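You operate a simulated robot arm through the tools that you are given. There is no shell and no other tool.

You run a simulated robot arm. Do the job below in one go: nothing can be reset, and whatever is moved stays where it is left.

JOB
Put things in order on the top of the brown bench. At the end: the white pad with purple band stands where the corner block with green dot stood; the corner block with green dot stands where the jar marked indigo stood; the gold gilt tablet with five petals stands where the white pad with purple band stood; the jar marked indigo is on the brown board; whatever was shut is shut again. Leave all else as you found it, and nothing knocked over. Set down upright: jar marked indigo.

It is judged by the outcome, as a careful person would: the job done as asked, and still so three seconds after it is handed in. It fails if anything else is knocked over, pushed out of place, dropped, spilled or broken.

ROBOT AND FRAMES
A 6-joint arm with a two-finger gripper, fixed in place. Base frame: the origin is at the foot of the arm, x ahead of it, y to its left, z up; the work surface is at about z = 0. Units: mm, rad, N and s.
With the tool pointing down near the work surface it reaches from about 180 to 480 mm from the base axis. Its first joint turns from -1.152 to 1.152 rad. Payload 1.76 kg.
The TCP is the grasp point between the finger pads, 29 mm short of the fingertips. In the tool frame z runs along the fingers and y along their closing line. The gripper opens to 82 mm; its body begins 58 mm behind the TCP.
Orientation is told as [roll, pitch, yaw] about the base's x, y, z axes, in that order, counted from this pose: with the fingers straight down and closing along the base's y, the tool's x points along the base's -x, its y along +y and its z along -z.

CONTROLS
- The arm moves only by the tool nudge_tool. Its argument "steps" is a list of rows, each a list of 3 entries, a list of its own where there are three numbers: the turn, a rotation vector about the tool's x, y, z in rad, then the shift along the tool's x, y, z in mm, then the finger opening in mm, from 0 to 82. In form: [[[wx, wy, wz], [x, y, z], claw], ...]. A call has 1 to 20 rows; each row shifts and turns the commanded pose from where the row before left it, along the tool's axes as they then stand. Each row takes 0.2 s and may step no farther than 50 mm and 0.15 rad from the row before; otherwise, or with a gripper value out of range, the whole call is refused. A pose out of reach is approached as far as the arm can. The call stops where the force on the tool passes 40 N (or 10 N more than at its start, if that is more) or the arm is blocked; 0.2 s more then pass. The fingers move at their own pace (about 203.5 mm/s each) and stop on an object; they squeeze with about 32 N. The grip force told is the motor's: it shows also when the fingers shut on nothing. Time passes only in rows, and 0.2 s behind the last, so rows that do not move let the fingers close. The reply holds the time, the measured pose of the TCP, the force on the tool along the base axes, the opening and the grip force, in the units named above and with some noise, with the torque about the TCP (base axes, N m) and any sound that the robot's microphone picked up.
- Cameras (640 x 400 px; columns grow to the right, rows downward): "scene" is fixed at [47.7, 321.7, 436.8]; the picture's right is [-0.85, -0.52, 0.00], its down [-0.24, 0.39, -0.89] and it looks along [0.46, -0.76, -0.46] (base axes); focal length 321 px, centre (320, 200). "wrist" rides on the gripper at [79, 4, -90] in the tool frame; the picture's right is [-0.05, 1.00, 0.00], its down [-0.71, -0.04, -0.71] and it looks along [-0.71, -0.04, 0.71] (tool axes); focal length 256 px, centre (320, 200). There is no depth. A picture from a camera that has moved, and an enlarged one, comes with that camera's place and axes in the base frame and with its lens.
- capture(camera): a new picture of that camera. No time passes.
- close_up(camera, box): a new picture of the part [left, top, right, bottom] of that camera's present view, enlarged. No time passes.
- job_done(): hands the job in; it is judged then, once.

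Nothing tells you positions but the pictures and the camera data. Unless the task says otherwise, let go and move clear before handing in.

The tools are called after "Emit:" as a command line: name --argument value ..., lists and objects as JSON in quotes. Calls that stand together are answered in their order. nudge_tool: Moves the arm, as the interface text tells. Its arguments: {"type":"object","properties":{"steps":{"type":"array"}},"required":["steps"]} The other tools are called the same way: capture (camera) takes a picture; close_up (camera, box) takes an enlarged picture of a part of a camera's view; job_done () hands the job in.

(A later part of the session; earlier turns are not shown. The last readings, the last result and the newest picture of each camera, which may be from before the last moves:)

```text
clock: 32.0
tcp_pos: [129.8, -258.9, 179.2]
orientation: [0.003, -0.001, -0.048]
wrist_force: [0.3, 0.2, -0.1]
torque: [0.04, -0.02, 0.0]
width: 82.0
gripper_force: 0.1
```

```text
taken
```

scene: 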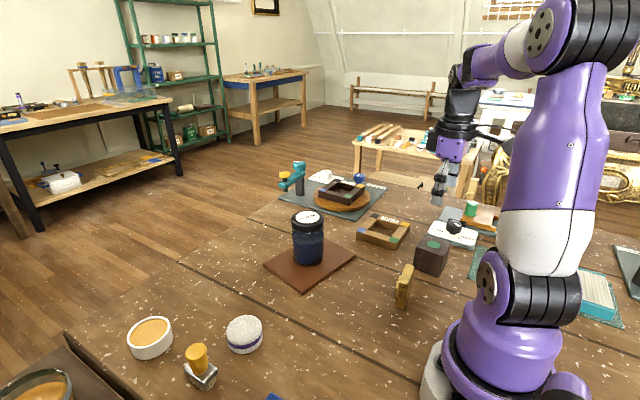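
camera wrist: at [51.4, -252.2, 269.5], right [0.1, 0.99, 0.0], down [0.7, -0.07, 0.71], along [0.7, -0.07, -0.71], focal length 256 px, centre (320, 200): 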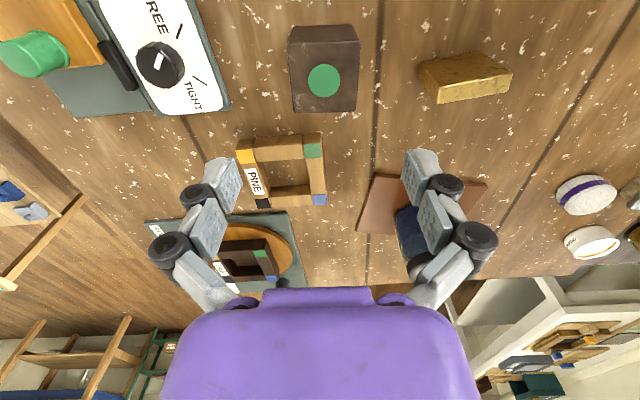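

Emit:
close_up --camera "wrist" --box '[240, 0, 400, 130]'

Emit:
close_up --camera "wrist" --box '[400, 20, 540, 130]'

```text
3.08 times, centred on (320, 65) of wrist
camera zoom: at [51.4, -252.2, 269.5], right [0.1, 0.99, 0.0], down [0.7, -0.07, 0.71], along [0.7, -0.07, -0.71], focal length 788 px, centre (320, 615)
```

zoom: 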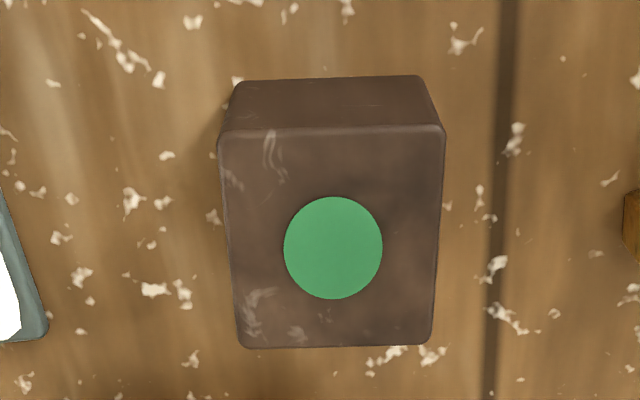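

```text
3.64 times, centred on (470, 75) of wrist
camera zoom: at [51.4, -252.2, 269.5], right [0.1, 0.99, 0.0], down [0.7, -0.07, 0.71], along [0.7, -0.07, -0.71], focal length 931 px, centre (-226, 654)
```

zoom: 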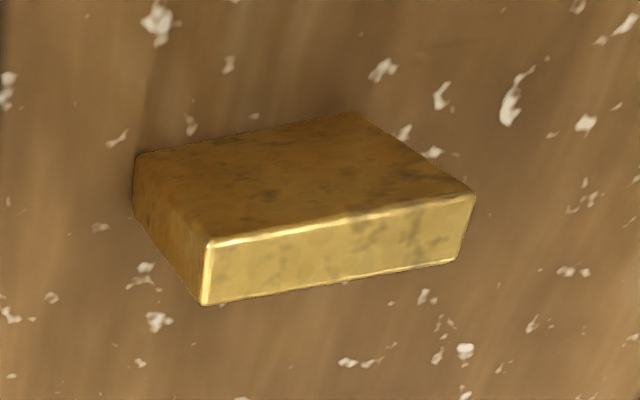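

The block measures 54 mm square, centred about 3.6 mm to the +y side of my gripper centre and turned about -4°. I correct that and descend part way.

Emit:
nudge_tool --steps '[[[0, 0, 0.022], [-0.5, 3.6, 0], 82], [[0, 0, 0], [0, 0, 30], 82], [[0, 0, 0], [0, 0, 30], 82], [[0, 0, 0], [0, 0, 25], 82], [[0, 0, 0], [0, 0, 0], 82]]'

Emit:
capture --camera "wrist"

Emit:
close_up --camera "scene" --box '[370, 180, 510, 300]'

```text
clock: 33.2
tcp_pos: [132.4, -255.4, 96.7]
orientation: [0.0, -0.001, -0.067]
wrist_force: [0.0, 0.1, -0.1]
torque: [0.03, -0.01, 0.0]
width: 82.2
gripper_force: 0.2
```

```text
taken
camera wrist: at [53.1, -247.1, 185.4], right [0.12, 0.99, 0.0], down [0.7, -0.09, 0.71], along [0.7, -0.09, -0.71], focal length 256 px, centre (320, 200)
```

wrist: 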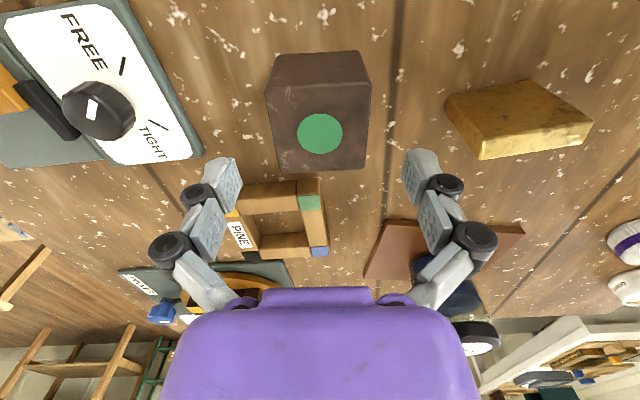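

```text
3.33 times, centred on (440, 240) of scene
camera zoom: at [47.7, 321.7, 436.8], right [-0.85, -0.52, 0.0], down [-0.24, 0.39, -0.89], along [0.46, -0.76, -0.46], focal length 1071 px, centre (-80, 67)
```

zoom: 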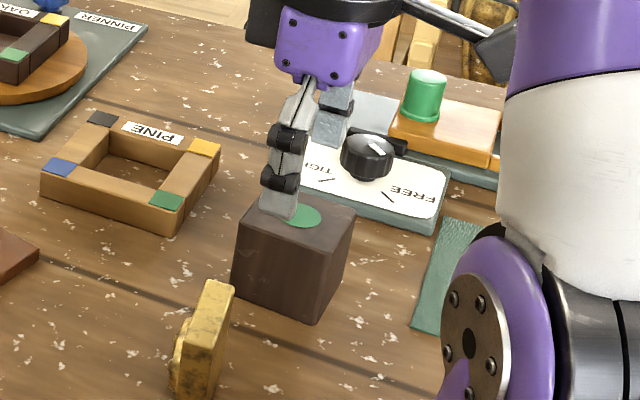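

The block is centred between the fingers. I descend to grip height and close.

Emit:
nudge_tool --steps '[[[0, 0, 0], [0, 0, 20], 82], [[0, 0, 0], [0, 0, 20], 82], [[0, 0, 0], [0, 0, 20], 82], [[0, 0, 0], [0, 0, 0], 82], [[0, 0, 0], [0, 0, 0], 68], [[0, 0, 0], [0, 0, 0], 58], [[0, 0, 0], [0, 0, 0], 50], [[0, 0, 0], [0, 0, 0], 35], [[0, 0, 0], [0, 0, 0], 30], [[0, 0, 0], [0, 0, 0], 30]]'

Emit:
capture --camera "wrist"

Emit:
close_up --camera "scene" --box '[370, 180, 510, 300]'

```text
clock: 35.4
tcp_pos: [131.3, -255.5, 35.8]
orientation: [0.0, 0.0, -0.069]
wrist_force: [-1.3, 1.8, 7.0]
torque: [0.05, 0.1, -0.07]
width: 54.9
gripper_force: 31.7
```

```text
taken
camera wrist: at [53.0, -247.1, 125.0], right [0.12, 0.99, 0.0], down [0.7, -0.09, 0.71], along [0.7, -0.09, -0.71], focal length 256 px, centre (320, 200)
```

wrist: 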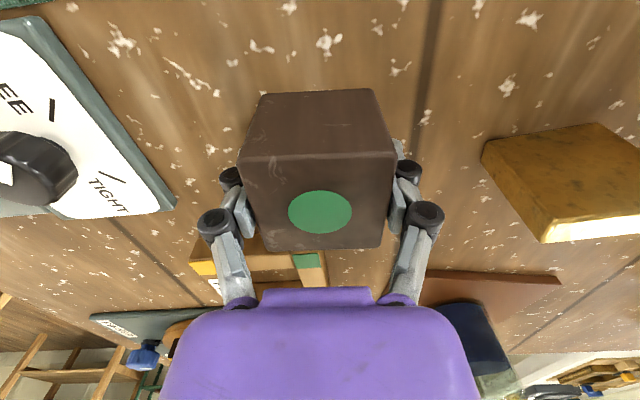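

```text
3.33 times, centred on (440, 240) of scene
camera zoom: at [47.7, 321.7, 436.8], right [-0.85, -0.52, 0.0], down [-0.24, 0.39, -0.89], along [0.46, -0.76, -0.46], focal length 1071 px, centre (-80, 67)
```

zoom: 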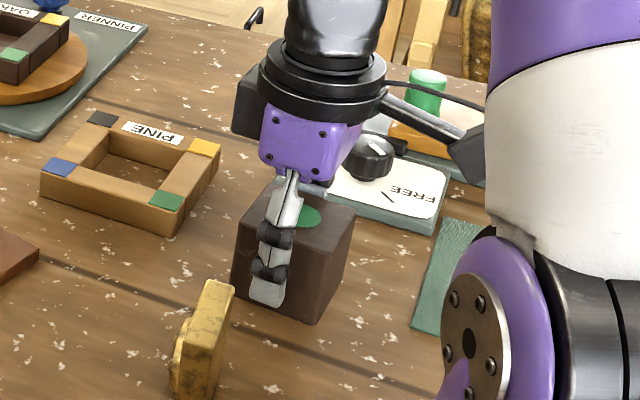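

The block is gripped firmly at 54.9 mm. I lift a little to check the weight.

Emit:
nudge_tool --steps '[[[0, 0, 0], [0, 0, -4], 30], [[0, 0, 0], [0, 0, -6], 30], [[0, 0, 0], [0, 0, -15], 30], [[0, 0, 0], [0, 0, 0], 30]]'

Emit:
close_up --camera "scene" --box '[370, 180, 510, 300]'

```text
clock: 36.4
tcp_pos: [132.8, -254.5, 60.9]
orientation: [0.003, -0.001, -0.071]
wrist_force: [0.4, 0.1, -1.0]
torque: [-0.04, -0.01, 0.0]
width: 55.1
gripper_force: 32.5
```

```text
3.33 times, centred on (440, 240) of scene
camera zoom: at [47.7, 321.7, 436.8], right [-0.85, -0.52, 0.0], down [-0.24, 0.39, -0.89], along [0.46, -0.76, -0.46], focal length 1071 px, centre (-80, 67)
```

zoom: 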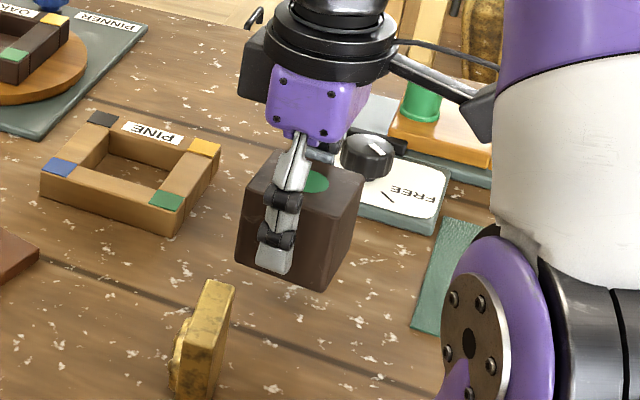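

The block is light and hangs straight. I raise it above jar height and carry it to where the jar stood.

Emit:
nudge_tool --steps '[[[0, 0, 0], [0, 0, -27.5], 30], [[0, 0, 0], [0, 0, -27.5], 30], [[0, 0, 0], [0, 0, -27.5], 30], [[0, 0, 0], [0, 0, -27.5], 30], [[0, 0, 0], [-24.69, 26.73, 0], 30], [[0, 0, 0], [-24.69, 26.73, 0], 30], [[0, 0, 0], [-24.69, 26.73, 0], 30], [[0, 0, 0], [-24.69, 26.73, 0], 30], [[0, 0, 0], [-24.69, 26.73, 0], 30], [[0, 0, 0], [-24.69, 26.73, 0], 30], [[0, 0, 0], [-24.69, 26.73, 0], 30], [[0, 0, 0], [-24.69, 26.73, 0], 30], [[0, 0, 0], [-24.69, 26.73, 0], 30], [[0, 0, 0], [-24.69, 26.73, 0], 30], [[0, 0, 0], [-24.69, 26.73, 0], 30], [[0, 0, 0], [-24.69, 26.73, 0], 30], [[0, 0, 0], [0, 0, 0], 30]]'

Emit:
capture --camera "wrist"

Emit:
capture --camera "scene"

```text
clock: 40.0
tcp_pos: [450.9, 45.5, 170.3]
orientation: [-0.001, 0.002, -0.069]
wrist_force: [-0.8, 0.2, -0.9]
torque: [0.0, 0.0, -0.03]
width: 55.0
gripper_force: 31.8
```

```text
taken
camera wrist: at [370.8, 52.6, 259.9], right [0.12, 0.99, 0.0], down [0.7, -0.09, 0.71], along [0.7, -0.09, -0.71], focal length 256 px, centre (320, 200)
```

wrist: 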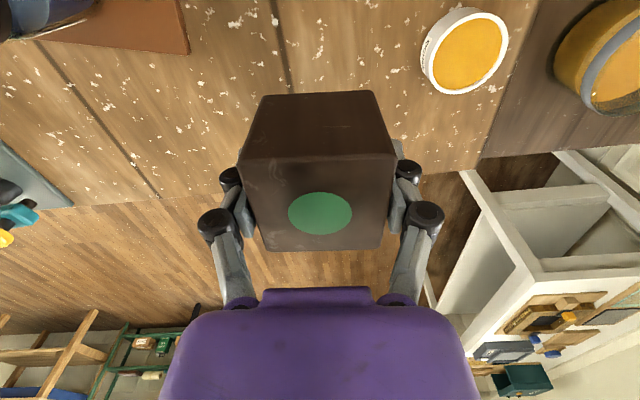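

```text
taken
```

scene: 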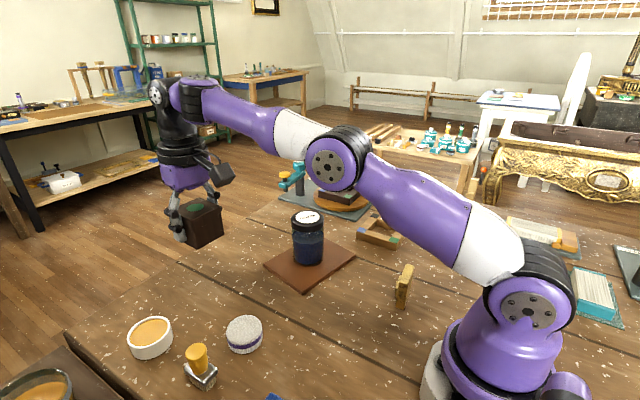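

The block is above the jar's old spot, within about 1–2 mm. I trim that and lower it.

Emit:
nudge_tool --steps '[[[0, 0, 0], [1.1, -1.1, 25], 30], [[0, 0, 0], [0, 0, 25], 30], [[0, 0, 0], [0, 0, 25], 30], [[0, 0, 0], [0, 0, 25], 30], [[0, 0, 0], [0, 0, 20], 30], [[0, 0, 0], [0, 0, 8], 30], [[0, 0, 0], [0, 0, 0], 30]]'

Emit:
capture --camera "wrist"

Emit:
close_up --camera "scene" --box '[120, 220, 300, 370]'

```text
clock: 41.6
tcp_pos: [448.7, 42.3, 41.9]
orientation: [0.0, 0.001, -0.069]
wrist_force: [0.6, -0.9, -0.5]
torque: [0.03, -0.03, 0.01]
width: 55.2
gripper_force: 31.6
```

```text
taken
camera wrist: at [369.9, 50.6, 132.0], right [0.12, 0.99, 0.0], down [0.7, -0.09, 0.71], along [0.7, -0.09, -0.71], focal length 256 px, centre (320, 200)
```

wrist: 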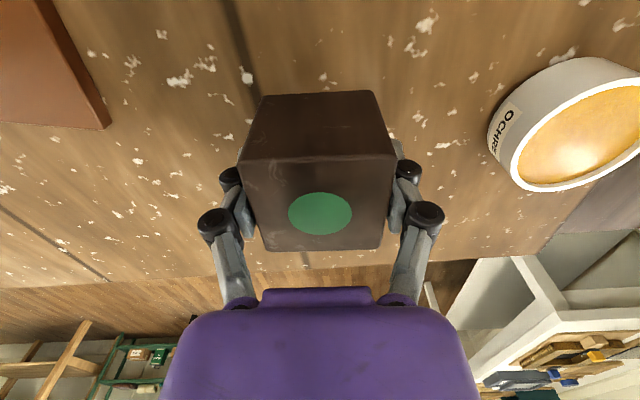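

```text
2.67 times, centred on (210, 295) of scene
camera zoom: at [47.7, 321.7, 436.8], right [-0.85, -0.52, 0.0], down [-0.24, 0.39, -0.89], along [0.46, -0.76, -0.46], focal length 857 px, centre (613, -53)
```

zoom: 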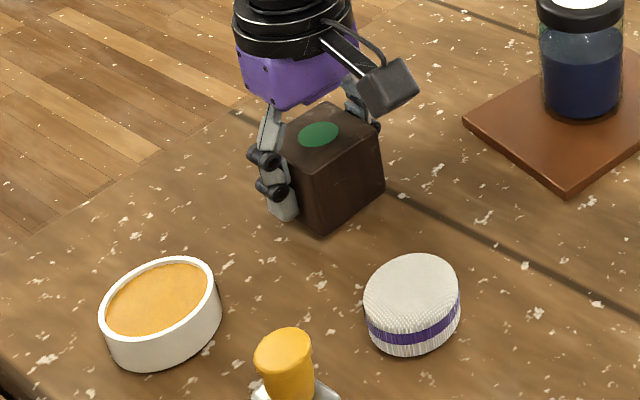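

The block is about 6 mm above the bench. Comparing with the jar's old base in the scene view, I shift 1.5 mm in x and y, then creep down to contact.

Emit:
nudge_tool --steps '[[[0, 0, 0], [-1.4, 1.6, 0], 30], [[0, 0, 0], [0, 0, 2], 30], [[0, 0, 0], [0, 0, 2], 30], [[0, 0, 0], [0, 0, 1.2], 30], [[0, 0, 0], [0, 0, 0], 30]]'

Emit:
close_up --camera "scene" --box '[120, 220, 300, 370]'

```text
clock: 42.8
tcp_pos: [450.6, 45.1, 37.7]
orientation: [0.0, 0.0, -0.07]
wrist_force: [0.5, 0.1, -0.7]
torque: [-0.02, 0.01, 0.01]
width: 55.1
gripper_force: 31.7
```

```text
2.67 times, centred on (210, 295) of scene
camera zoom: at [47.7, 321.7, 436.8], right [-0.85, -0.52, 0.0], down [-0.24, 0.39, -0.89], along [0.46, -0.76, -0.46], focal length 857 px, centre (613, -53)
```

zoom: 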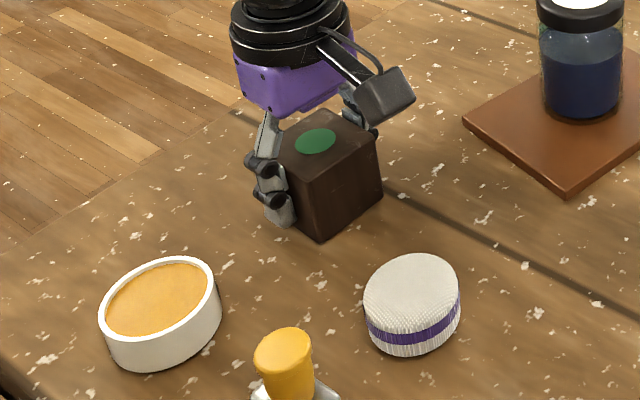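

No contact yet, so I continue in 1 mm steps.

Emit:
nudge_tool --steps '[[[0, 0, 0], [0, 0, 1], 30], [[0, 0, 0], [0, 0, 0.8], 30], [[0, 0, 0], [0, 0, 0], 30]]'

```text
clock: 43.6
tcp_pos: [451.0, 43.2, 35.6]
orientation: [0.0, -0.001, -0.07]
wrist_force: [-0.1, 0.2, -1.1]
torque: [0.0, 0.01, 0.01]
width: 55.1
gripper_force: 31.9
```

Emit:
nudge_tool --steps '[[[0, 0, 0], [0, 0, 0.7], 30], [[0, 0, 0], [0, 0, 0], 30]]'

Emit:
close_up --camera "scene" --box '[160, 230, 260, 320]'

```text
clock: 44.2
tcp_pos: [450.8, 43.5, 35.3]
orientation: [0.002, 0.001, -0.072]
wrist_force: [-1.6, -1.7, 5.8]
torque: [-0.08, 0.08, -0.03]
width: 55.0
gripper_force: 31.8
```

```text
4.44 times, centred on (210, 275) of scene
camera zoom: at [47.6, 321.7, 436.8], right [-0.85, -0.52, 0.0], down [-0.24, 0.39, -0.89], along [0.46, -0.76, -0.46], focal length 1428 px, centre (809, -133)
```

zoom: 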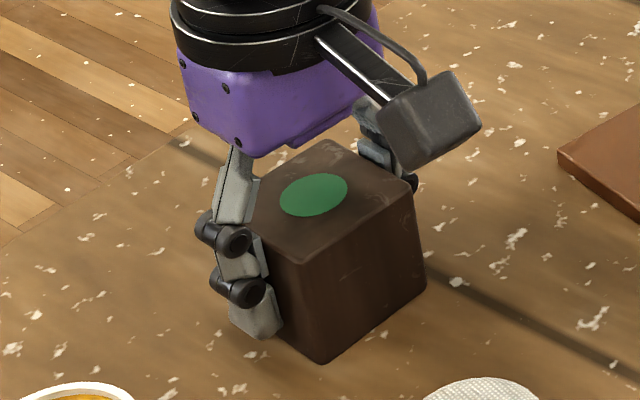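

Contact is made at the same height the block was picked from. I release and rise straight up.

Emit:
nudge_tool --steps '[[[0, 0, 0], [0, 0, 0], 56], [[0, 0, 0], [0, 0, 0], 60], [[0, 0, 0], [0, 0, 0], 70], [[0, 0, 0], [0, 0, 0], 82], [[0, 0, 0], [0, 0, 0], 82], [[0, 0, 0], [0, 0, -15], 82], [[0, 0, 0], [0, 0, -30], 82], [[0, 0, 0], [0, 0, -40], 82], [[0, 0, 0], [0, 0, -40], 82], [[0, 0, 0], [0, 0, 0], 82]]'

Emit:
capture --camera "wrist"

Emit:
capture --camera "scene"

```text
clock: 46.4
tcp_pos: [450.1, 44.0, 159.9]
orientation: [0.0, 0.001, -0.07]
wrist_force: [0.6, 0.1, 0.5]
torque: [0.04, -0.01, 0.0]
width: 81.9
gripper_force: 0.0
```

```text
taken
camera wrist: at [370.6, 51.9, 249.0], right [0.12, 0.99, 0.0], down [0.7, -0.09, 0.71], along [0.7, -0.09, -0.71], focal length 256 px, centre (320, 200)
```

wrist: 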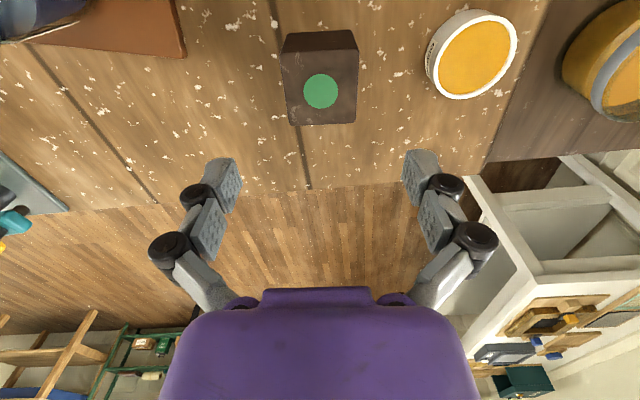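

```text
taken
```

scene: 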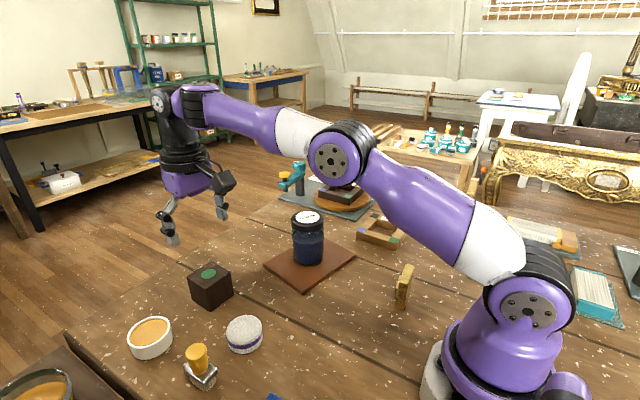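

The block stands where the jar was. Next I go above the white pad near (327, 83), with the gripper turned about 45° so the fingers avoid the yellow brush.

Emit:
nudge_tool --steps '[[[0, 0, 0], [41.8, 10.3, 5], 82], [[0, 0, 0], [41.8, 10.3, 5], 82], [[0, 0, 0], [41.8, 10.3, 5], 82], [[0, 0, 0.143], [0, 0, 0], 82], [[0, 0, 0.143], [0, 0, 0], 82], [[0, 0, 0.143], [0, 0, 0], 82], [[0, 0, 0.143], [0, 0, 0], 82], [[0, 0, 0.143], [0, 0, 0], 82], [[0, 0, 0], [0, 0, 0], 82]]'

Emit:
capture --camera "wrist"

Emit:
close_up --camera "wrist" --box '[240, 20, 420, 160]'

Emit:
capture --camera "scene"

```text
clock: 48.4
tcp_pos: [326.8, 84.0, 144.6]
orientation: [-0.001, 0.0, -0.784]
wrist_force: [0.4, 0.5, -0.3]
torque: [0.01, 0.01, 0.0]
width: 82.2
gripper_force: 0.1
```

```text
taken
camera wrist: at [273.9, 141.6, 234.5], right [0.74, 0.67, 0.0], down [0.47, -0.53, 0.71], along [0.47, -0.53, -0.71], focal length 256 px, centre (320, 200)
```

wrist: 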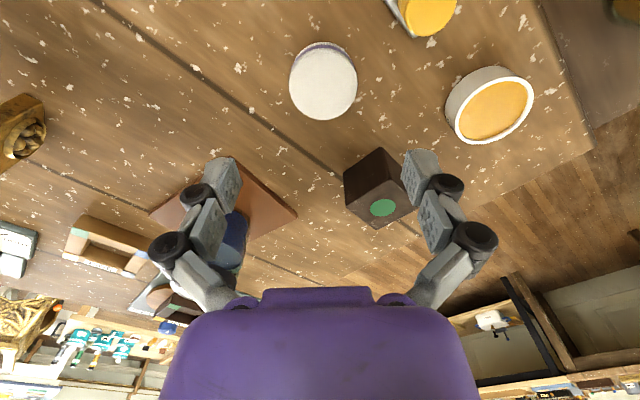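

```text
2.86 times, centred on (330, 90) of wrist
camera zoom: at [273.9, 141.6, 234.5], right [0.74, 0.67, 0.0], down [0.47, -0.53, 0.71], along [0.47, -0.53, -0.71], focal length 731 px, centre (291, 514)
```

zoom: 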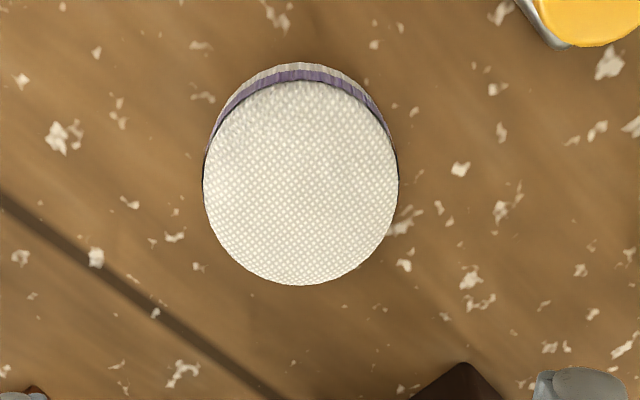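

```text
taken
```

scene: 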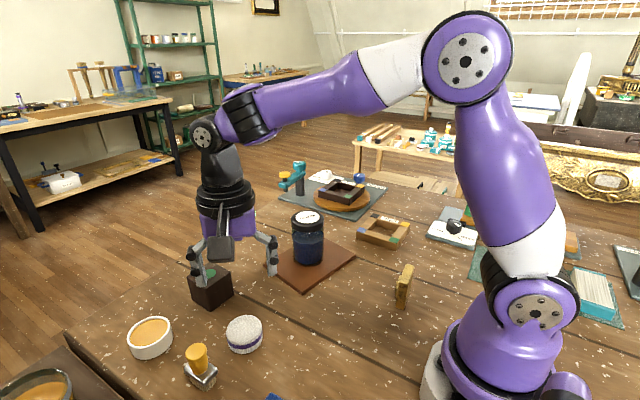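

The pad is about 54 mm across and 20 mm high, centred near (331, 82.5). I shift over it and descend part way.

Emit:
nudge_tool --steps '[[[0, 0, 0], [-3.6, 2.5, 25], 82], [[0, 0, 0], [0, 0, 25], 82], [[0, 0, 0], [0, 0, 25], 82], [[0, 0, 0], [0, 0, 0], 82]]'

Emit:
capture --camera "wrist"

Emit:
close_up --camera "wrist" --box '[200, 40, 440, 220]'

Emit:
close_up --camera "scene" --box '[160, 240, 320, 380]'

```text
clock: 49.4
tcp_pos: [332.3, 83.1, 68.6]
orientation: [0.001, -0.001, -0.784]
wrist_force: [-0.2, -0.7, -0.7]
torque: [-0.03, -0.02, 0.01]
width: 82.1
gripper_force: 0.1
```

```text
taken
camera wrist: at [278.2, 140.8, 159.1], right [0.74, 0.67, 0.0], down [0.47, -0.53, 0.71], along [0.47, -0.52, -0.71], focal length 256 px, centre (320, 200)
```

wrist: 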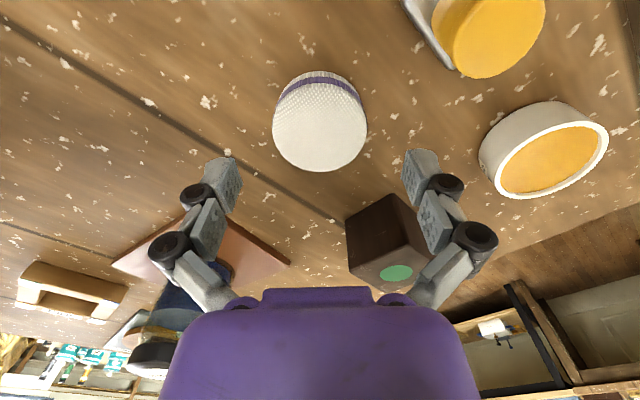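

```text
2.22 times, centred on (320, 130) of wrist
camera zoom: at [278.2, 140.8, 159.1], right [0.74, 0.67, 0.0], down [0.47, -0.53, 0.71], along [0.47, -0.52, -0.71], focal length 569 px, centre (320, 356)
```

zoom: 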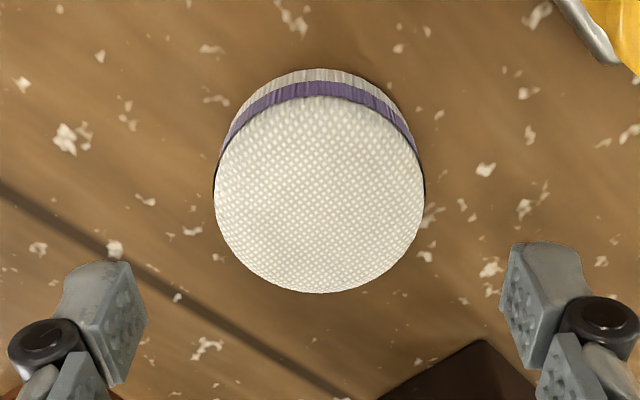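

```text
2.86 times, centred on (240, 310) of scene
camera zoom: at [47.7, 321.7, 436.8], right [-0.85, -0.52, 0.0], down [-0.24, 0.39, -0.89], along [0.46, -0.76, -0.46], focal length 918 px, centre (549, -114)
```

zoom: 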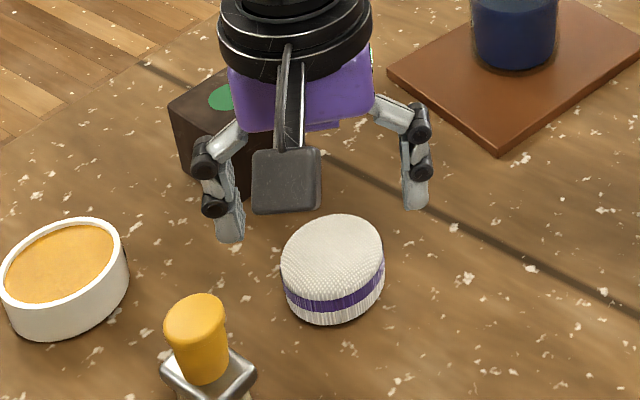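

The pad is well centred. I descend to z ≈ 30 and close on it.

Emit:
nudge_tool --steps '[[[0, 0, 0], [0, 0, 15], 82], [[0, 0, 0], [0, 0, 14], 82], [[0, 0, 0], [0, 0, 9.5], 82], [[0, 0, 0], [0, 0, 0], 82], [[0, 0, 0], [0, 0, 0], 68], [[0, 0, 0], [0, 0, 0], 60], [[0, 0, 0], [0, 0, 0], 54], [[0, 0, 0], [0, 0, 0], 46], [[0, 0, 0], [0, 0, 0], 40], [[0, 0, 0], [0, 0, 0], 40]]'

Emit:
capture --camera "wrist"

Emit:
close_up --camera "scene" --box '[160, 240, 320, 380]'

```text
clock: 51.6
tcp_pos: [332.6, 83.1, 31.7]
orientation: [0.001, 0.0, -0.783]
wrist_force: [-1.2, -0.9, 6.6]
torque: [0.0, 0.06, -0.01]
width: 52.2
gripper_force: 31.9
```

```text
taken
camera wrist: at [278.4, 140.6, 121.1], right [0.74, 0.67, 0.0], down [0.47, -0.53, 0.71], along [0.47, -0.52, -0.71], focal length 256 px, centre (320, 200)
```

wrist: 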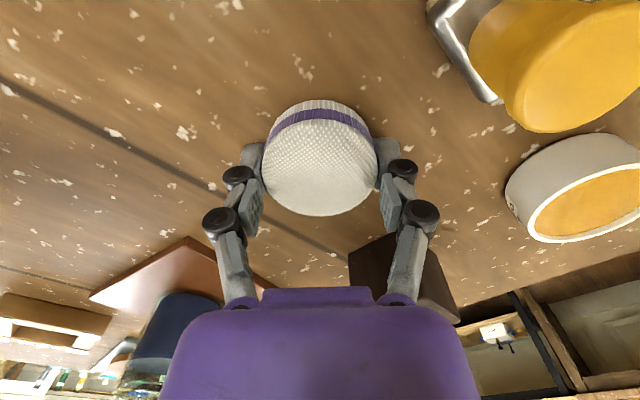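

```text
2.86 times, centred on (240, 310) of scene
camera zoom: at [47.6, 321.7, 436.8], right [-0.85, -0.52, 0.0], down [-0.24, 0.39, -0.89], along [0.46, -0.76, -0.46], focal length 918 px, centre (549, -114)
```

zoom: 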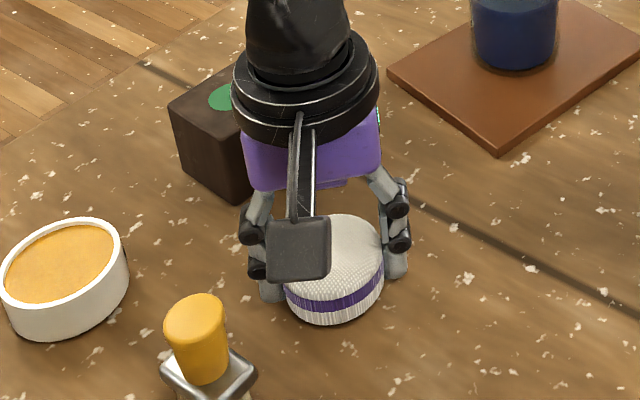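

The pad is gripped at 52 mm. I lift it a little and check before carrying.

Emit:
nudge_tool --steps '[[[0, 0, 0], [0, 0, -4], 40], [[0, 0, 0], [0, 0, -8], 40], [[0, 0, 0], [0, 0, -12], 40], [[0, 0, 0], [0, 0, 0], 40]]'

Emit:
close_up --camera "scene" --box '[160, 240, 320, 380]'

```text
clock: 52.6
tcp_pos: [332.1, 83.2, 55.7]
orientation: [0.0, -0.001, -0.784]
wrist_force: [0.7, 0.2, -0.7]
torque: [0.02, -0.01, -0.01]
width: 52.1
gripper_force: 32.2
```

```text
2.86 times, centred on (240, 310) of scene
camera zoom: at [47.7, 321.7, 436.8], right [-0.85, -0.52, 0.0], down [-0.24, 0.39, -0.89], along [0.46, -0.76, -0.46], focal length 918 px, centre (549, -114)
```

zoom: 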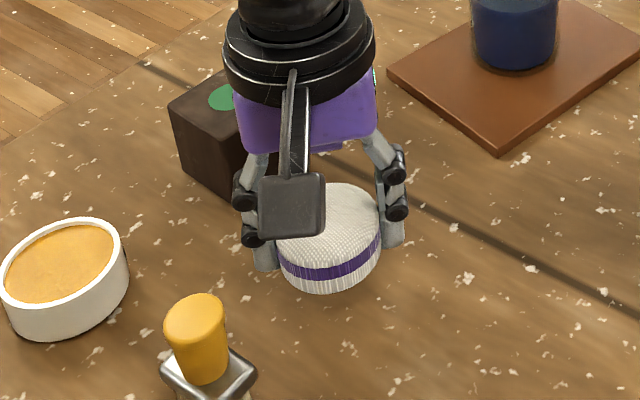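

The pad is held securely. I raise it and carry it to the block's old spot at about (131, -256).

Emit:
nudge_tool --steps '[[[0, 0, 0], [0, 0, -40], 40], [[0, 0, 0], [0, 0, -40], 40], [[0, 0, 0], [-8.82, -34.7, 0], 40], [[0, 0, 0], [-8.82, -34.7, 0], 40], [[0, 0, 0], [-8.82, -34.7, 0], 40], [[0, 0, 0], [-8.82, -34.7, 0], 40], [[0, 0, 0], [-8.82, -34.7, 0], 40], [[0, 0, 0], [-8.82, -34.7, 0], 40], [[0, 0, 0], [-8.82, -34.7, 0], 40], [[0, 0, 0], [-8.82, -34.7, 0], 40], [[0, 0, 0], [-8.82, -34.7, 0], 40], [[0, 0, 0], [-8.82, -34.7, 0], 40], [[0, 0, 0], [-8.82, -34.7, 0], 40], [[0, 0, 0], [0, 0, 0], 40]]'

Emit:
capture --camera "wrist"

Emit:
capture --camera "scene"

```text
clock: 55.6
tcp_pos: [130.8, -255.6, 135.3]
orientation: [-0.001, -0.001, -0.786]
wrist_force: [-0.4, -0.1, -0.7]
torque: [-0.02, 0.03, 0.0]
width: 51.9
gripper_force: 32.2
```

```text
taken
camera wrist: at [76.5, -198.4, 225.3], right [0.74, 0.67, 0.0], down [0.47, -0.53, 0.71], along [0.47, -0.52, -0.71], focal length 256 px, centre (320, 200)
```

wrist: 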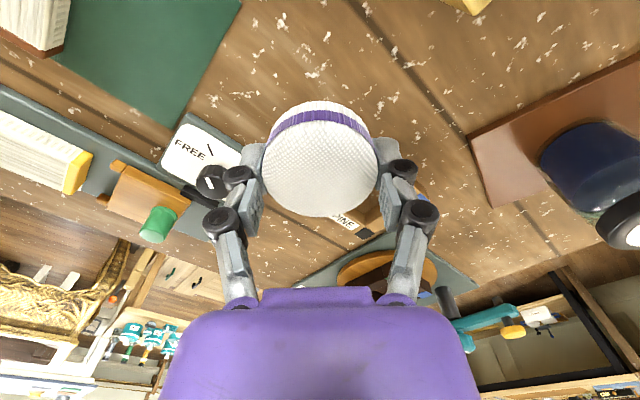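

```text
taken
```

scene: 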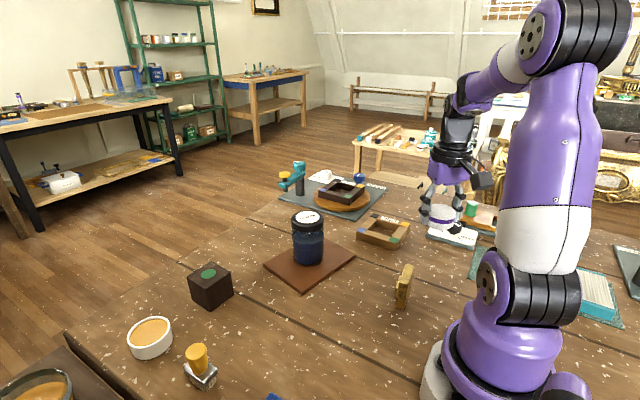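

I'm above the target spot at (131, -256). I lower the pad to just above the bench.

Emit:
nudge_tool --steps '[[[0, 0, 0], [0, 0, 30], 40], [[0, 0, 0], [0, 0, 30], 40], [[0, 0, 0], [0, 0, 25], 40], [[0, 0, 0], [0, 0, 12], 40], [[0, 0, 0], [0, 0, 0], 40]]'

Emit:
capture --camera "wrist"

Emit:
close_up --camera "scene" --box '[370, 180, 510, 300]'

```text
clock: 56.8
tcp_pos: [130.5, -255.8, 37.8]
orientation: [0.0, 0.0, -0.784]
wrist_force: [-0.3, -0.5, 0.1]
torque: [-0.01, -0.02, -0.03]
width: 51.6
gripper_force: 32.0
```

```text
taken
camera wrist: at [77.5, -198.0, 127.4], right [0.74, 0.67, 0.0], down [0.47, -0.53, 0.71], along [0.47, -0.52, -0.71], focal length 256 px, centre (320, 200)
```

wrist: 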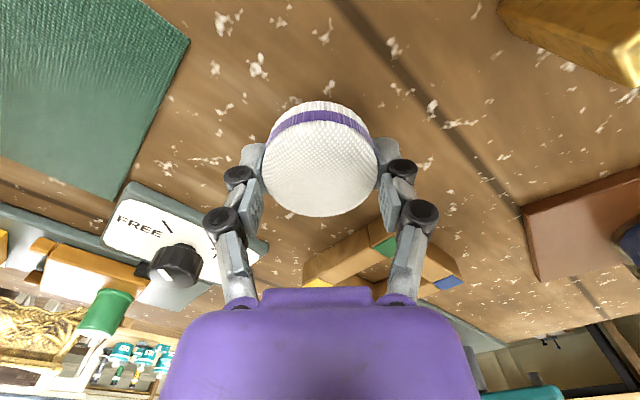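

```text
3.33 times, centred on (440, 240) of scene
camera zoom: at [47.7, 321.7, 436.8], right [-0.85, -0.52, 0.0], down [-0.24, 0.39, -0.89], along [0.46, -0.76, -0.46], focal length 1071 px, centre (-80, 67)
```

zoom: 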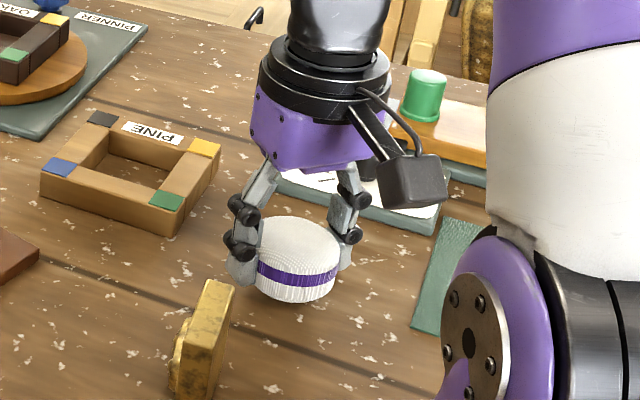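

The pad is about 6–7 mm above the bench. I creep down.

Emit:
nudge_tool --steps '[[[0, 0, 0], [0, 0, 2], 40], [[0, 0, 0], [0, 0, 2], 40], [[0, 0, 0], [0, 0, 1.5], 40], [[0, 0, 0], [0, 0, 0], 40]]'

```text
clock: 57.8
tcp_pos: [130.8, -255.5, 32.7]
orientation: [0.001, 0.0, -0.783]
wrist_force: [0.5, 0.3, -0.7]
torque: [0.01, 0.0, 0.0]
width: 52.0
gripper_force: 31.9
```

Emit:
nudge_tool --steps '[[[0, 0, 0], [0, 0, 0.8], 40], [[0, 0, 0], [0, 0, 0.6], 40], [[0, 0, 0], [0, 0, 0], 40]]'

```text
clock: 58.6
tcp_pos: [130.9, -256.0, 30.5]
orientation: [-0.001, -0.001, -0.785]
wrist_force: [-1.5, 0.7, 8.9]
torque: [0.07, 0.09, -0.02]
width: 51.7
gripper_force: 30.9
```

Contact is felt, so the pad rests on the bench. I release and rise.

Emit:
nudge_tool --steps '[[[0, 0, 0], [0, 0, 0], 54], [[0, 0, 0], [0, 0, 0], 60], [[0, 0, 0], [0, 0, 0], 72], [[0, 0, 0], [0, 0, 0], 82], [[0, 0, 0], [0, 0, 0], 82], [[0, 0, 0], [0, 0, -15], 82], [[0, 0, 0], [0, 0, -30], 82], [[0, 0, 0], [0, 0, -40], 82], [[0, 0, 0], [0, 0, -30], 82], [[0, 0, 0], [0, 0, 0], 82]]'

Emit:
capture --camera "wrist"

Emit:
capture --camera "scene"

```text
clock: 60.8
tcp_pos: [129.9, -254.6, 147.8]
orientation: [0.0, -0.001, -0.783]
wrist_force: [0.3, -0.1, 0.8]
torque: [-0.01, 0.01, -0.01]
width: 81.8
gripper_force: 0.0
```

```text
taken
camera wrist: at [76.2, -197.8, 236.2], right [0.74, 0.67, 0.0], down [0.47, -0.53, 0.71], along [0.47, -0.52, -0.71], focal length 256 px, centre (320, 200)
```

wrist: 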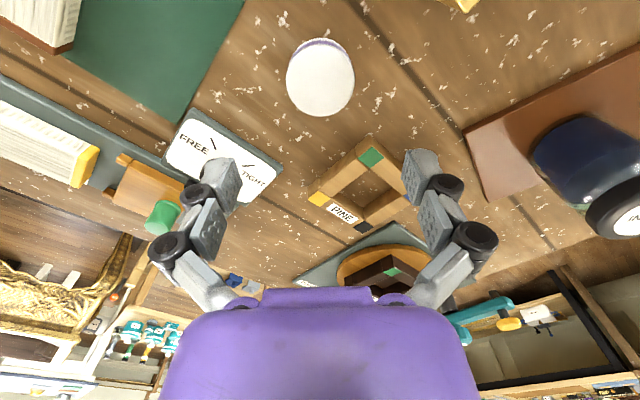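

```text
taken
```

scene: 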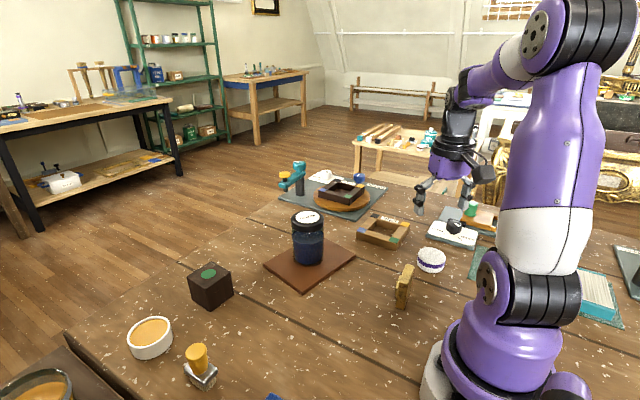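

The pad is in place where the block stood. Last is the gold tablet near (147, -136), turned about +5°. I hover above it with the fingers closing along its long side.

Emit:
nudge_tool --steps '[[[0, 0, -0.146], [0, 0, 0], 82], [[0, 0, -0.146], [0, 0, 0], 82], [[0, 0, -0.146], [0, 0, 0], 82], [[0, 0, -0.146], [0, 0, 0], 82], [[0, 0, -0.146], [0, 0, 0], 82], [[0, 0, -0.146], [0, 0, 0], 82], [[0, 0, 0], [-9.2, 38.9, 0], 82], [[0, 0, 0], [-9.2, 38.9, 0], 82], [[0, 0, 0], [-9.2, 38.9, 0], 82], [[0, 0, 0], [0, 0, 0], 82]]'

Emit:
capture --camera "wrist"

Emit:
close_up --camera "wrist" --box '[240, 20, 400, 140]'

Emit:
capture --camera "scene"

```text
clock: 63.0
tcp_pos: [147.5, -136.6, 146.1]
orientation: [0.002, 0.0, 0.093]
wrist_force: [-0.4, 0.6, -0.5]
torque: [0.0, 0.02, 0.03]
width: 82.2
gripper_force: 0.1
```

```text
taken
camera wrist: at [66.7, -141.3, 235.7], right [-0.04, 1.0, 0.0], down [0.71, 0.03, 0.71], along [0.71, 0.03, -0.71], focal length 256 px, centre (320, 200)
```

wrist: 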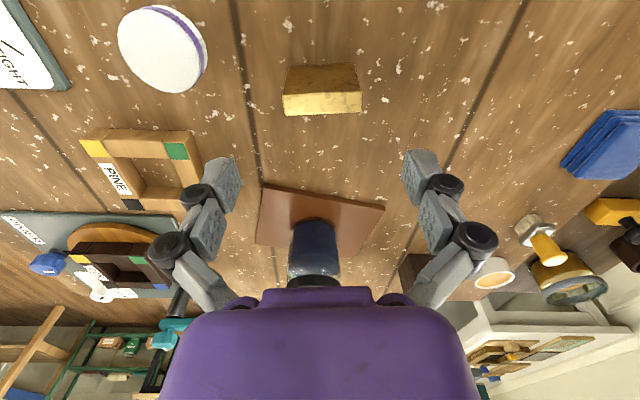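

```text
3.33 times, centred on (320, 80) of wrist
camera zoom: at [66.7, -141.3, 235.7], right [-0.04, 1.0, 0.0], down [0.71, 0.03, 0.71], along [0.71, 0.03, -0.71], focal length 853 px, centre (320, 600)
```

zoom: 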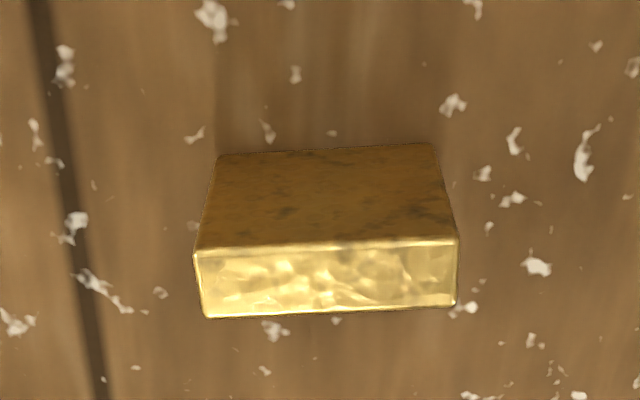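

```text
taken
```

scene: 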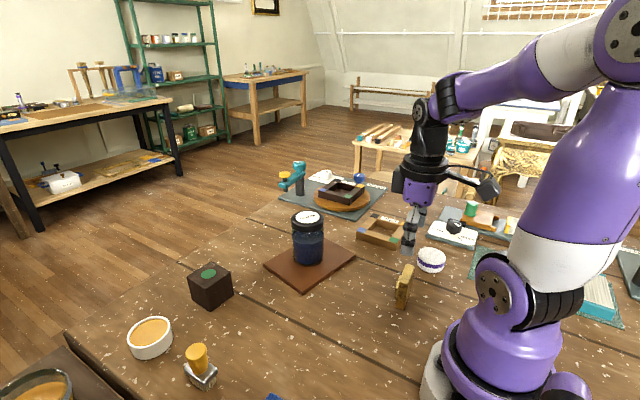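

The tablet is aligned with the gripper, needing only about 1.7 mm sideways. I correct and descend part way.

Emit:
nudge_tool --steps '[[[0, 0, 0], [-1, 1.7, 25], 82], [[0, 0, 0], [0, 0, 28], 82], [[0, 0, 0], [0, 0, 0], 82]]'

Emit:
capture --camera "wrist"

Emit:
close_up --camera "scene" --box '[350, 200, 490, 320]'

```text
clock: 63.8
tcp_pos: [147.5, -135.1, 93.3]
orientation: [0.0, 0.002, 0.093]
wrist_force: [0.7, 0.2, 0.2]
torque: [-0.03, 0.03, 0.02]
width: 82.2
gripper_force: 0.2
```

```text
taken
camera wrist: at [68.0, -139.8, 182.9], right [-0.04, 1.0, 0.0], down [0.71, 0.03, 0.71], along [0.71, 0.03, -0.71], focal length 256 px, centre (320, 200)
```

wrist: 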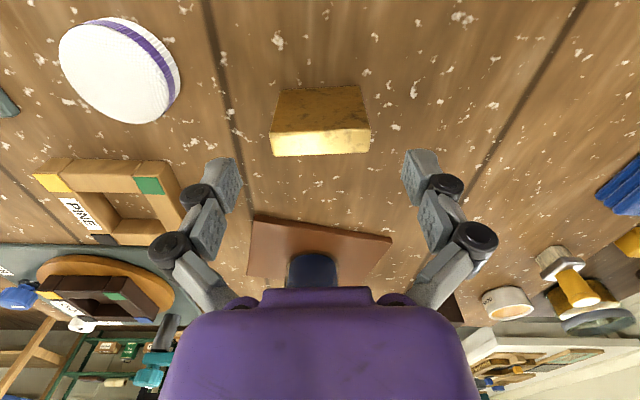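

```text
3.33 times, centred on (420, 260) of scene
camera zoom: at [47.7, 321.7, 436.8], right [-0.85, -0.52, 0.0], down [-0.24, 0.39, -0.89], along [0.46, -0.76, -0.46], focal length 1071 px, centre (-13, 0)
```

zoom: 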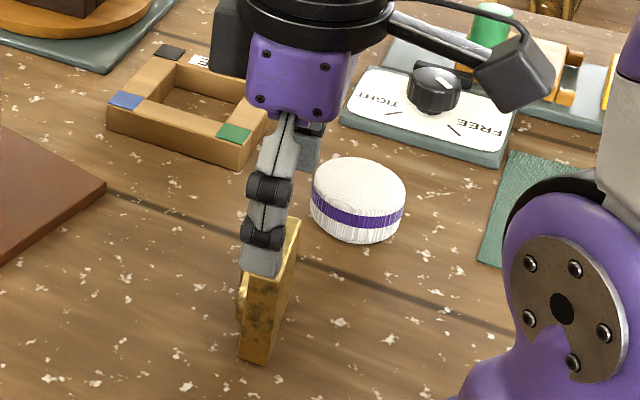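

The tablet is centred between the fingers, and the far finger will stay well clear of the pad. I descend to grip height and close.

Emit:
nudge_tool --steps '[[[0, 0, 0], [0, 0, 20], 82], [[0, 0, 0], [0, 0, 20], 82], [[0, 0, 0], [0, 0, 11], 82], [[0, 0, 0], [0, 0, 0], 82], [[0, 0, 0], [0, 0, 0], 68], [[0, 0, 0], [0, 0, 0], 60], [[0, 0, 0], [0, 0, 0], 54], [[0, 0, 0], [0, 0, 0], 45], [[0, 0, 0], [0, 0, 0], 38], [[0, 0, 0], [0, 0, 0], 38]]'

Emit:
capture --camera "wrist"

Emit:
close_up --camera "scene" --box '[350, 200, 490, 320]'

```text
clock: 66.0
tcp_pos: [147.9, -134.9, 43.5]
orientation: [0.0, 0.002, 0.092]
wrist_force: [-1.4, -0.4, 11.0]
torque: [0.07, 0.08, 0.0]
width: 54.9
gripper_force: 32.0
```

```text
taken
camera wrist: at [68.0, -139.4, 132.9], right [-0.04, 1.0, 0.0], down [0.71, 0.03, 0.71], along [0.71, 0.03, -0.71], focal length 256 px, centre (320, 200)
```

wrist: 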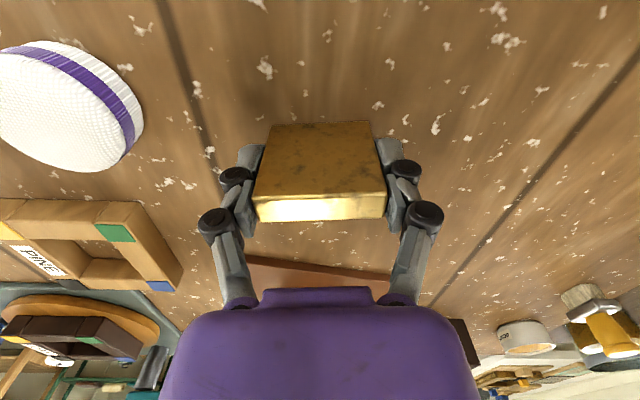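

```text
3.33 times, centred on (420, 260) of scene
camera zoom: at [47.7, 321.7, 436.8], right [-0.85, -0.52, 0.0], down [-0.24, 0.39, -0.89], along [0.46, -0.76, -0.46], focal length 1071 px, centre (-13, 0)
```

zoom: 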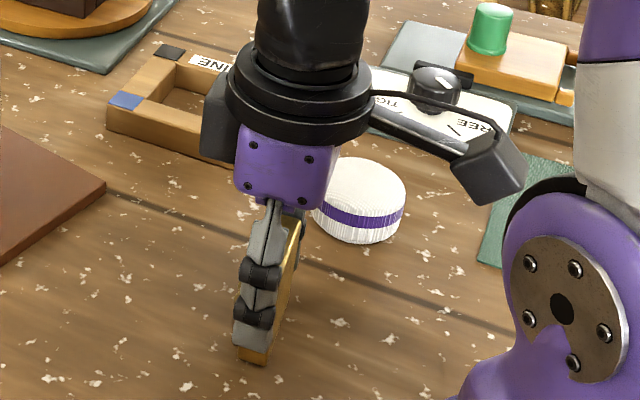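

The tablet is gripped across its ends at 54.9 mm. I lift a little and check how it hangs.

Emit:
nudge_tool --steps '[[[0, 0, 0], [0, 0, -3], 38], [[0, 0, 0], [0, 0, -5], 38], [[0, 0, 0], [0, 0, -12], 38], [[0, 0, 0], [0, 0, 0], 38]]'

Emit:
capture --camera "wrist"

Emit:
close_up --camera "scene" --box '[350, 200, 490, 320]'

```text
clock: 67.0
tcp_pos: [148.4, -135.7, 62.3]
orientation: [0.002, 0.0, 0.094]
wrist_force: [0.4, 0.7, -0.4]
torque: [0.0, 0.0, 0.0]
width: 55.0
gripper_force: 31.8
```

```text
taken
camera wrist: at [68.1, -139.7, 152.5], right [-0.04, 1.0, 0.0], down [0.71, 0.03, 0.71], along [0.71, 0.03, -0.71], focal length 256 px, centre (320, 200)
```

wrist: 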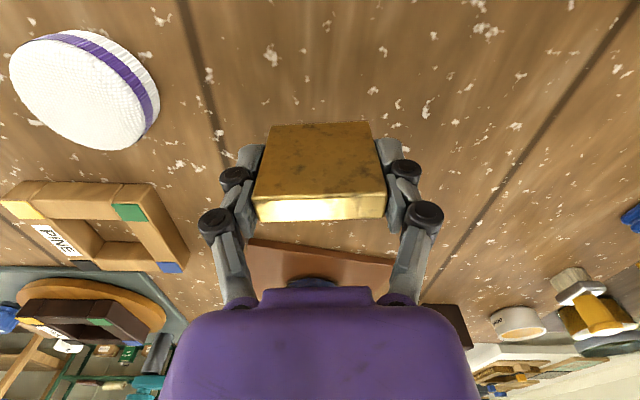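

```text
3.33 times, centred on (420, 260) of scene
camera zoom: at [47.7, 321.7, 436.8], right [-0.85, -0.52, 0.0], down [-0.24, 0.39, -0.89], along [0.46, -0.76, -0.46], focal length 1071 px, centre (-13, 0)
```

zoom: 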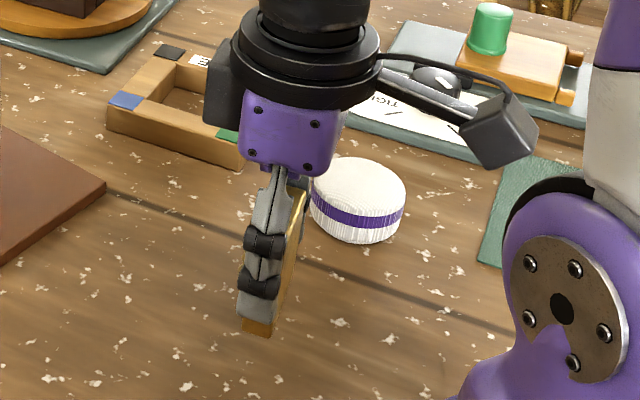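

The tablet hangs straight and steady. I raise it and carry it to where the pad stood, at (332, 83).

Emit:
nudge_tool --steps '[[[0, 0, 0], [0, 0, -34], 38], [[0, 0, 0], [0, 0, -34], 38], [[0, 0, 0], [-25.4, 25.0, 0], 38], [[0, 0, 0], [-25.4, 25.0, 0], 38], [[0, 0, 0], [-25.4, 25.0, 0], 38], [[0, 0, 0], [-25.4, 25.0, 0], 38], [[0, 0, 0], [-25.4, 25.0, 0], 38], [[0, 0, 0], [-25.4, 25.0, 0], 38], [[0, 0, 0], [-25.4, 25.0, 0], 38], [[0, 0, 0], [-25.4, 25.0, 0], 38], [[0, 0, 0], [0, 0, 0], 38]]'

Emit:
capture --camera "wrist"

Emit:
capture --camera "scene"

```text
clock: 69.4
tcp_pos: [331.6, 83.4, 130.9]
orientation: [0.001, -0.002, 0.093]
wrist_force: [0.6, -1.0, -0.7]
torque: [-0.02, -0.01, -0.02]
width: 55.0
gripper_force: 32.2
```

```text
taken
camera wrist: at [253.0, 79.1, 220.2], right [-0.04, 1.0, 0.0], down [0.71, 0.03, 0.71], along [0.71, 0.03, -0.71], focal length 256 px, centre (320, 200)
```

wrist: 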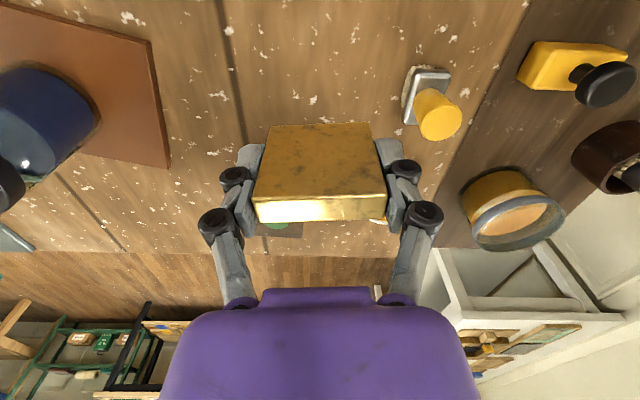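

```text
taken
```

scene: 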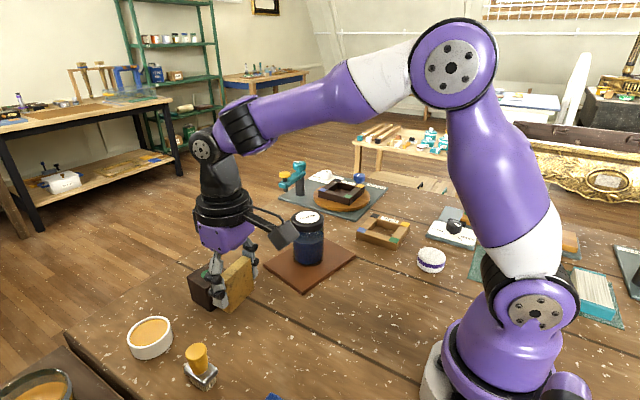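

The tablet is over the pad's old spot. The brush's near edge is about y = 150 and the finger's outside about y = 133, so it's clear. I lower it.

Emit:
nudge_tool --steps '[[[0, 0, 0], [0, 0, 30], 38], [[0, 0, 0], [0, 0, 30], 38], [[0, 0, 0], [0, 0, 20], 38], [[0, 0, 0], [0, 0, 0], 38]]'

Emit:
capture --camera "wrist"

Emit:
close_up --camera "scene" --box '[160, 240, 320, 380]'

```text
clock: 70.4
tcp_pos: [332.1, 83.6, 50.3]
orientation: [0.0, 0.0, 0.093]
wrist_force: [-0.9, 0.2, -1.1]
torque: [-0.01, 0.0, 0.01]
width: 55.0
gripper_force: 32.1
```

```text
taken
camera wrist: at [253.1, 78.3, 139.7], right [-0.04, 1.0, 0.0], down [0.71, 0.03, 0.71], along [0.71, 0.03, -0.71], focal length 256 px, centre (320, 200)
```

wrist: 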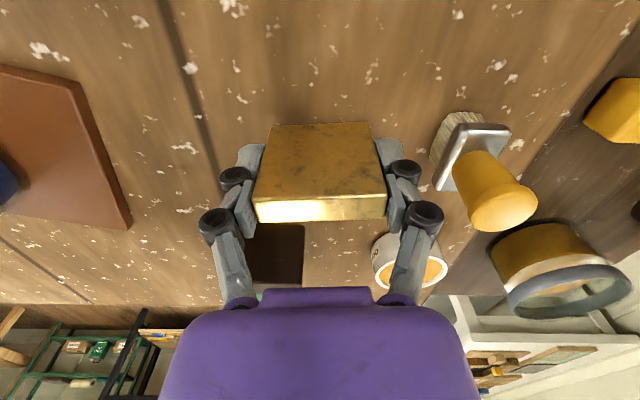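

```text
2.86 times, centred on (240, 310) of scene
camera zoom: at [47.7, 321.7, 436.8], right [-0.85, -0.52, 0.0], down [-0.24, 0.39, -0.89], along [0.46, -0.76, -0.46], focal length 918 px, centre (549, -114)
```

zoom: 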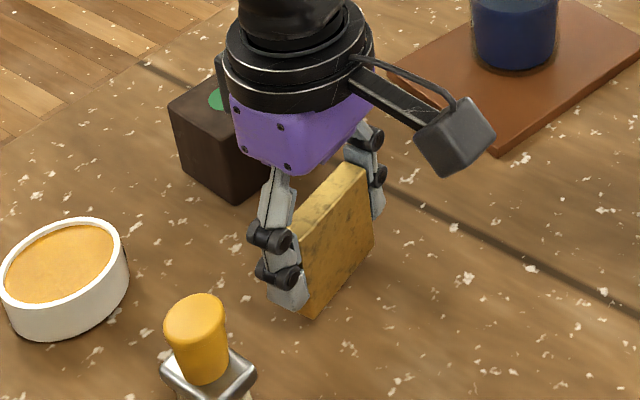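

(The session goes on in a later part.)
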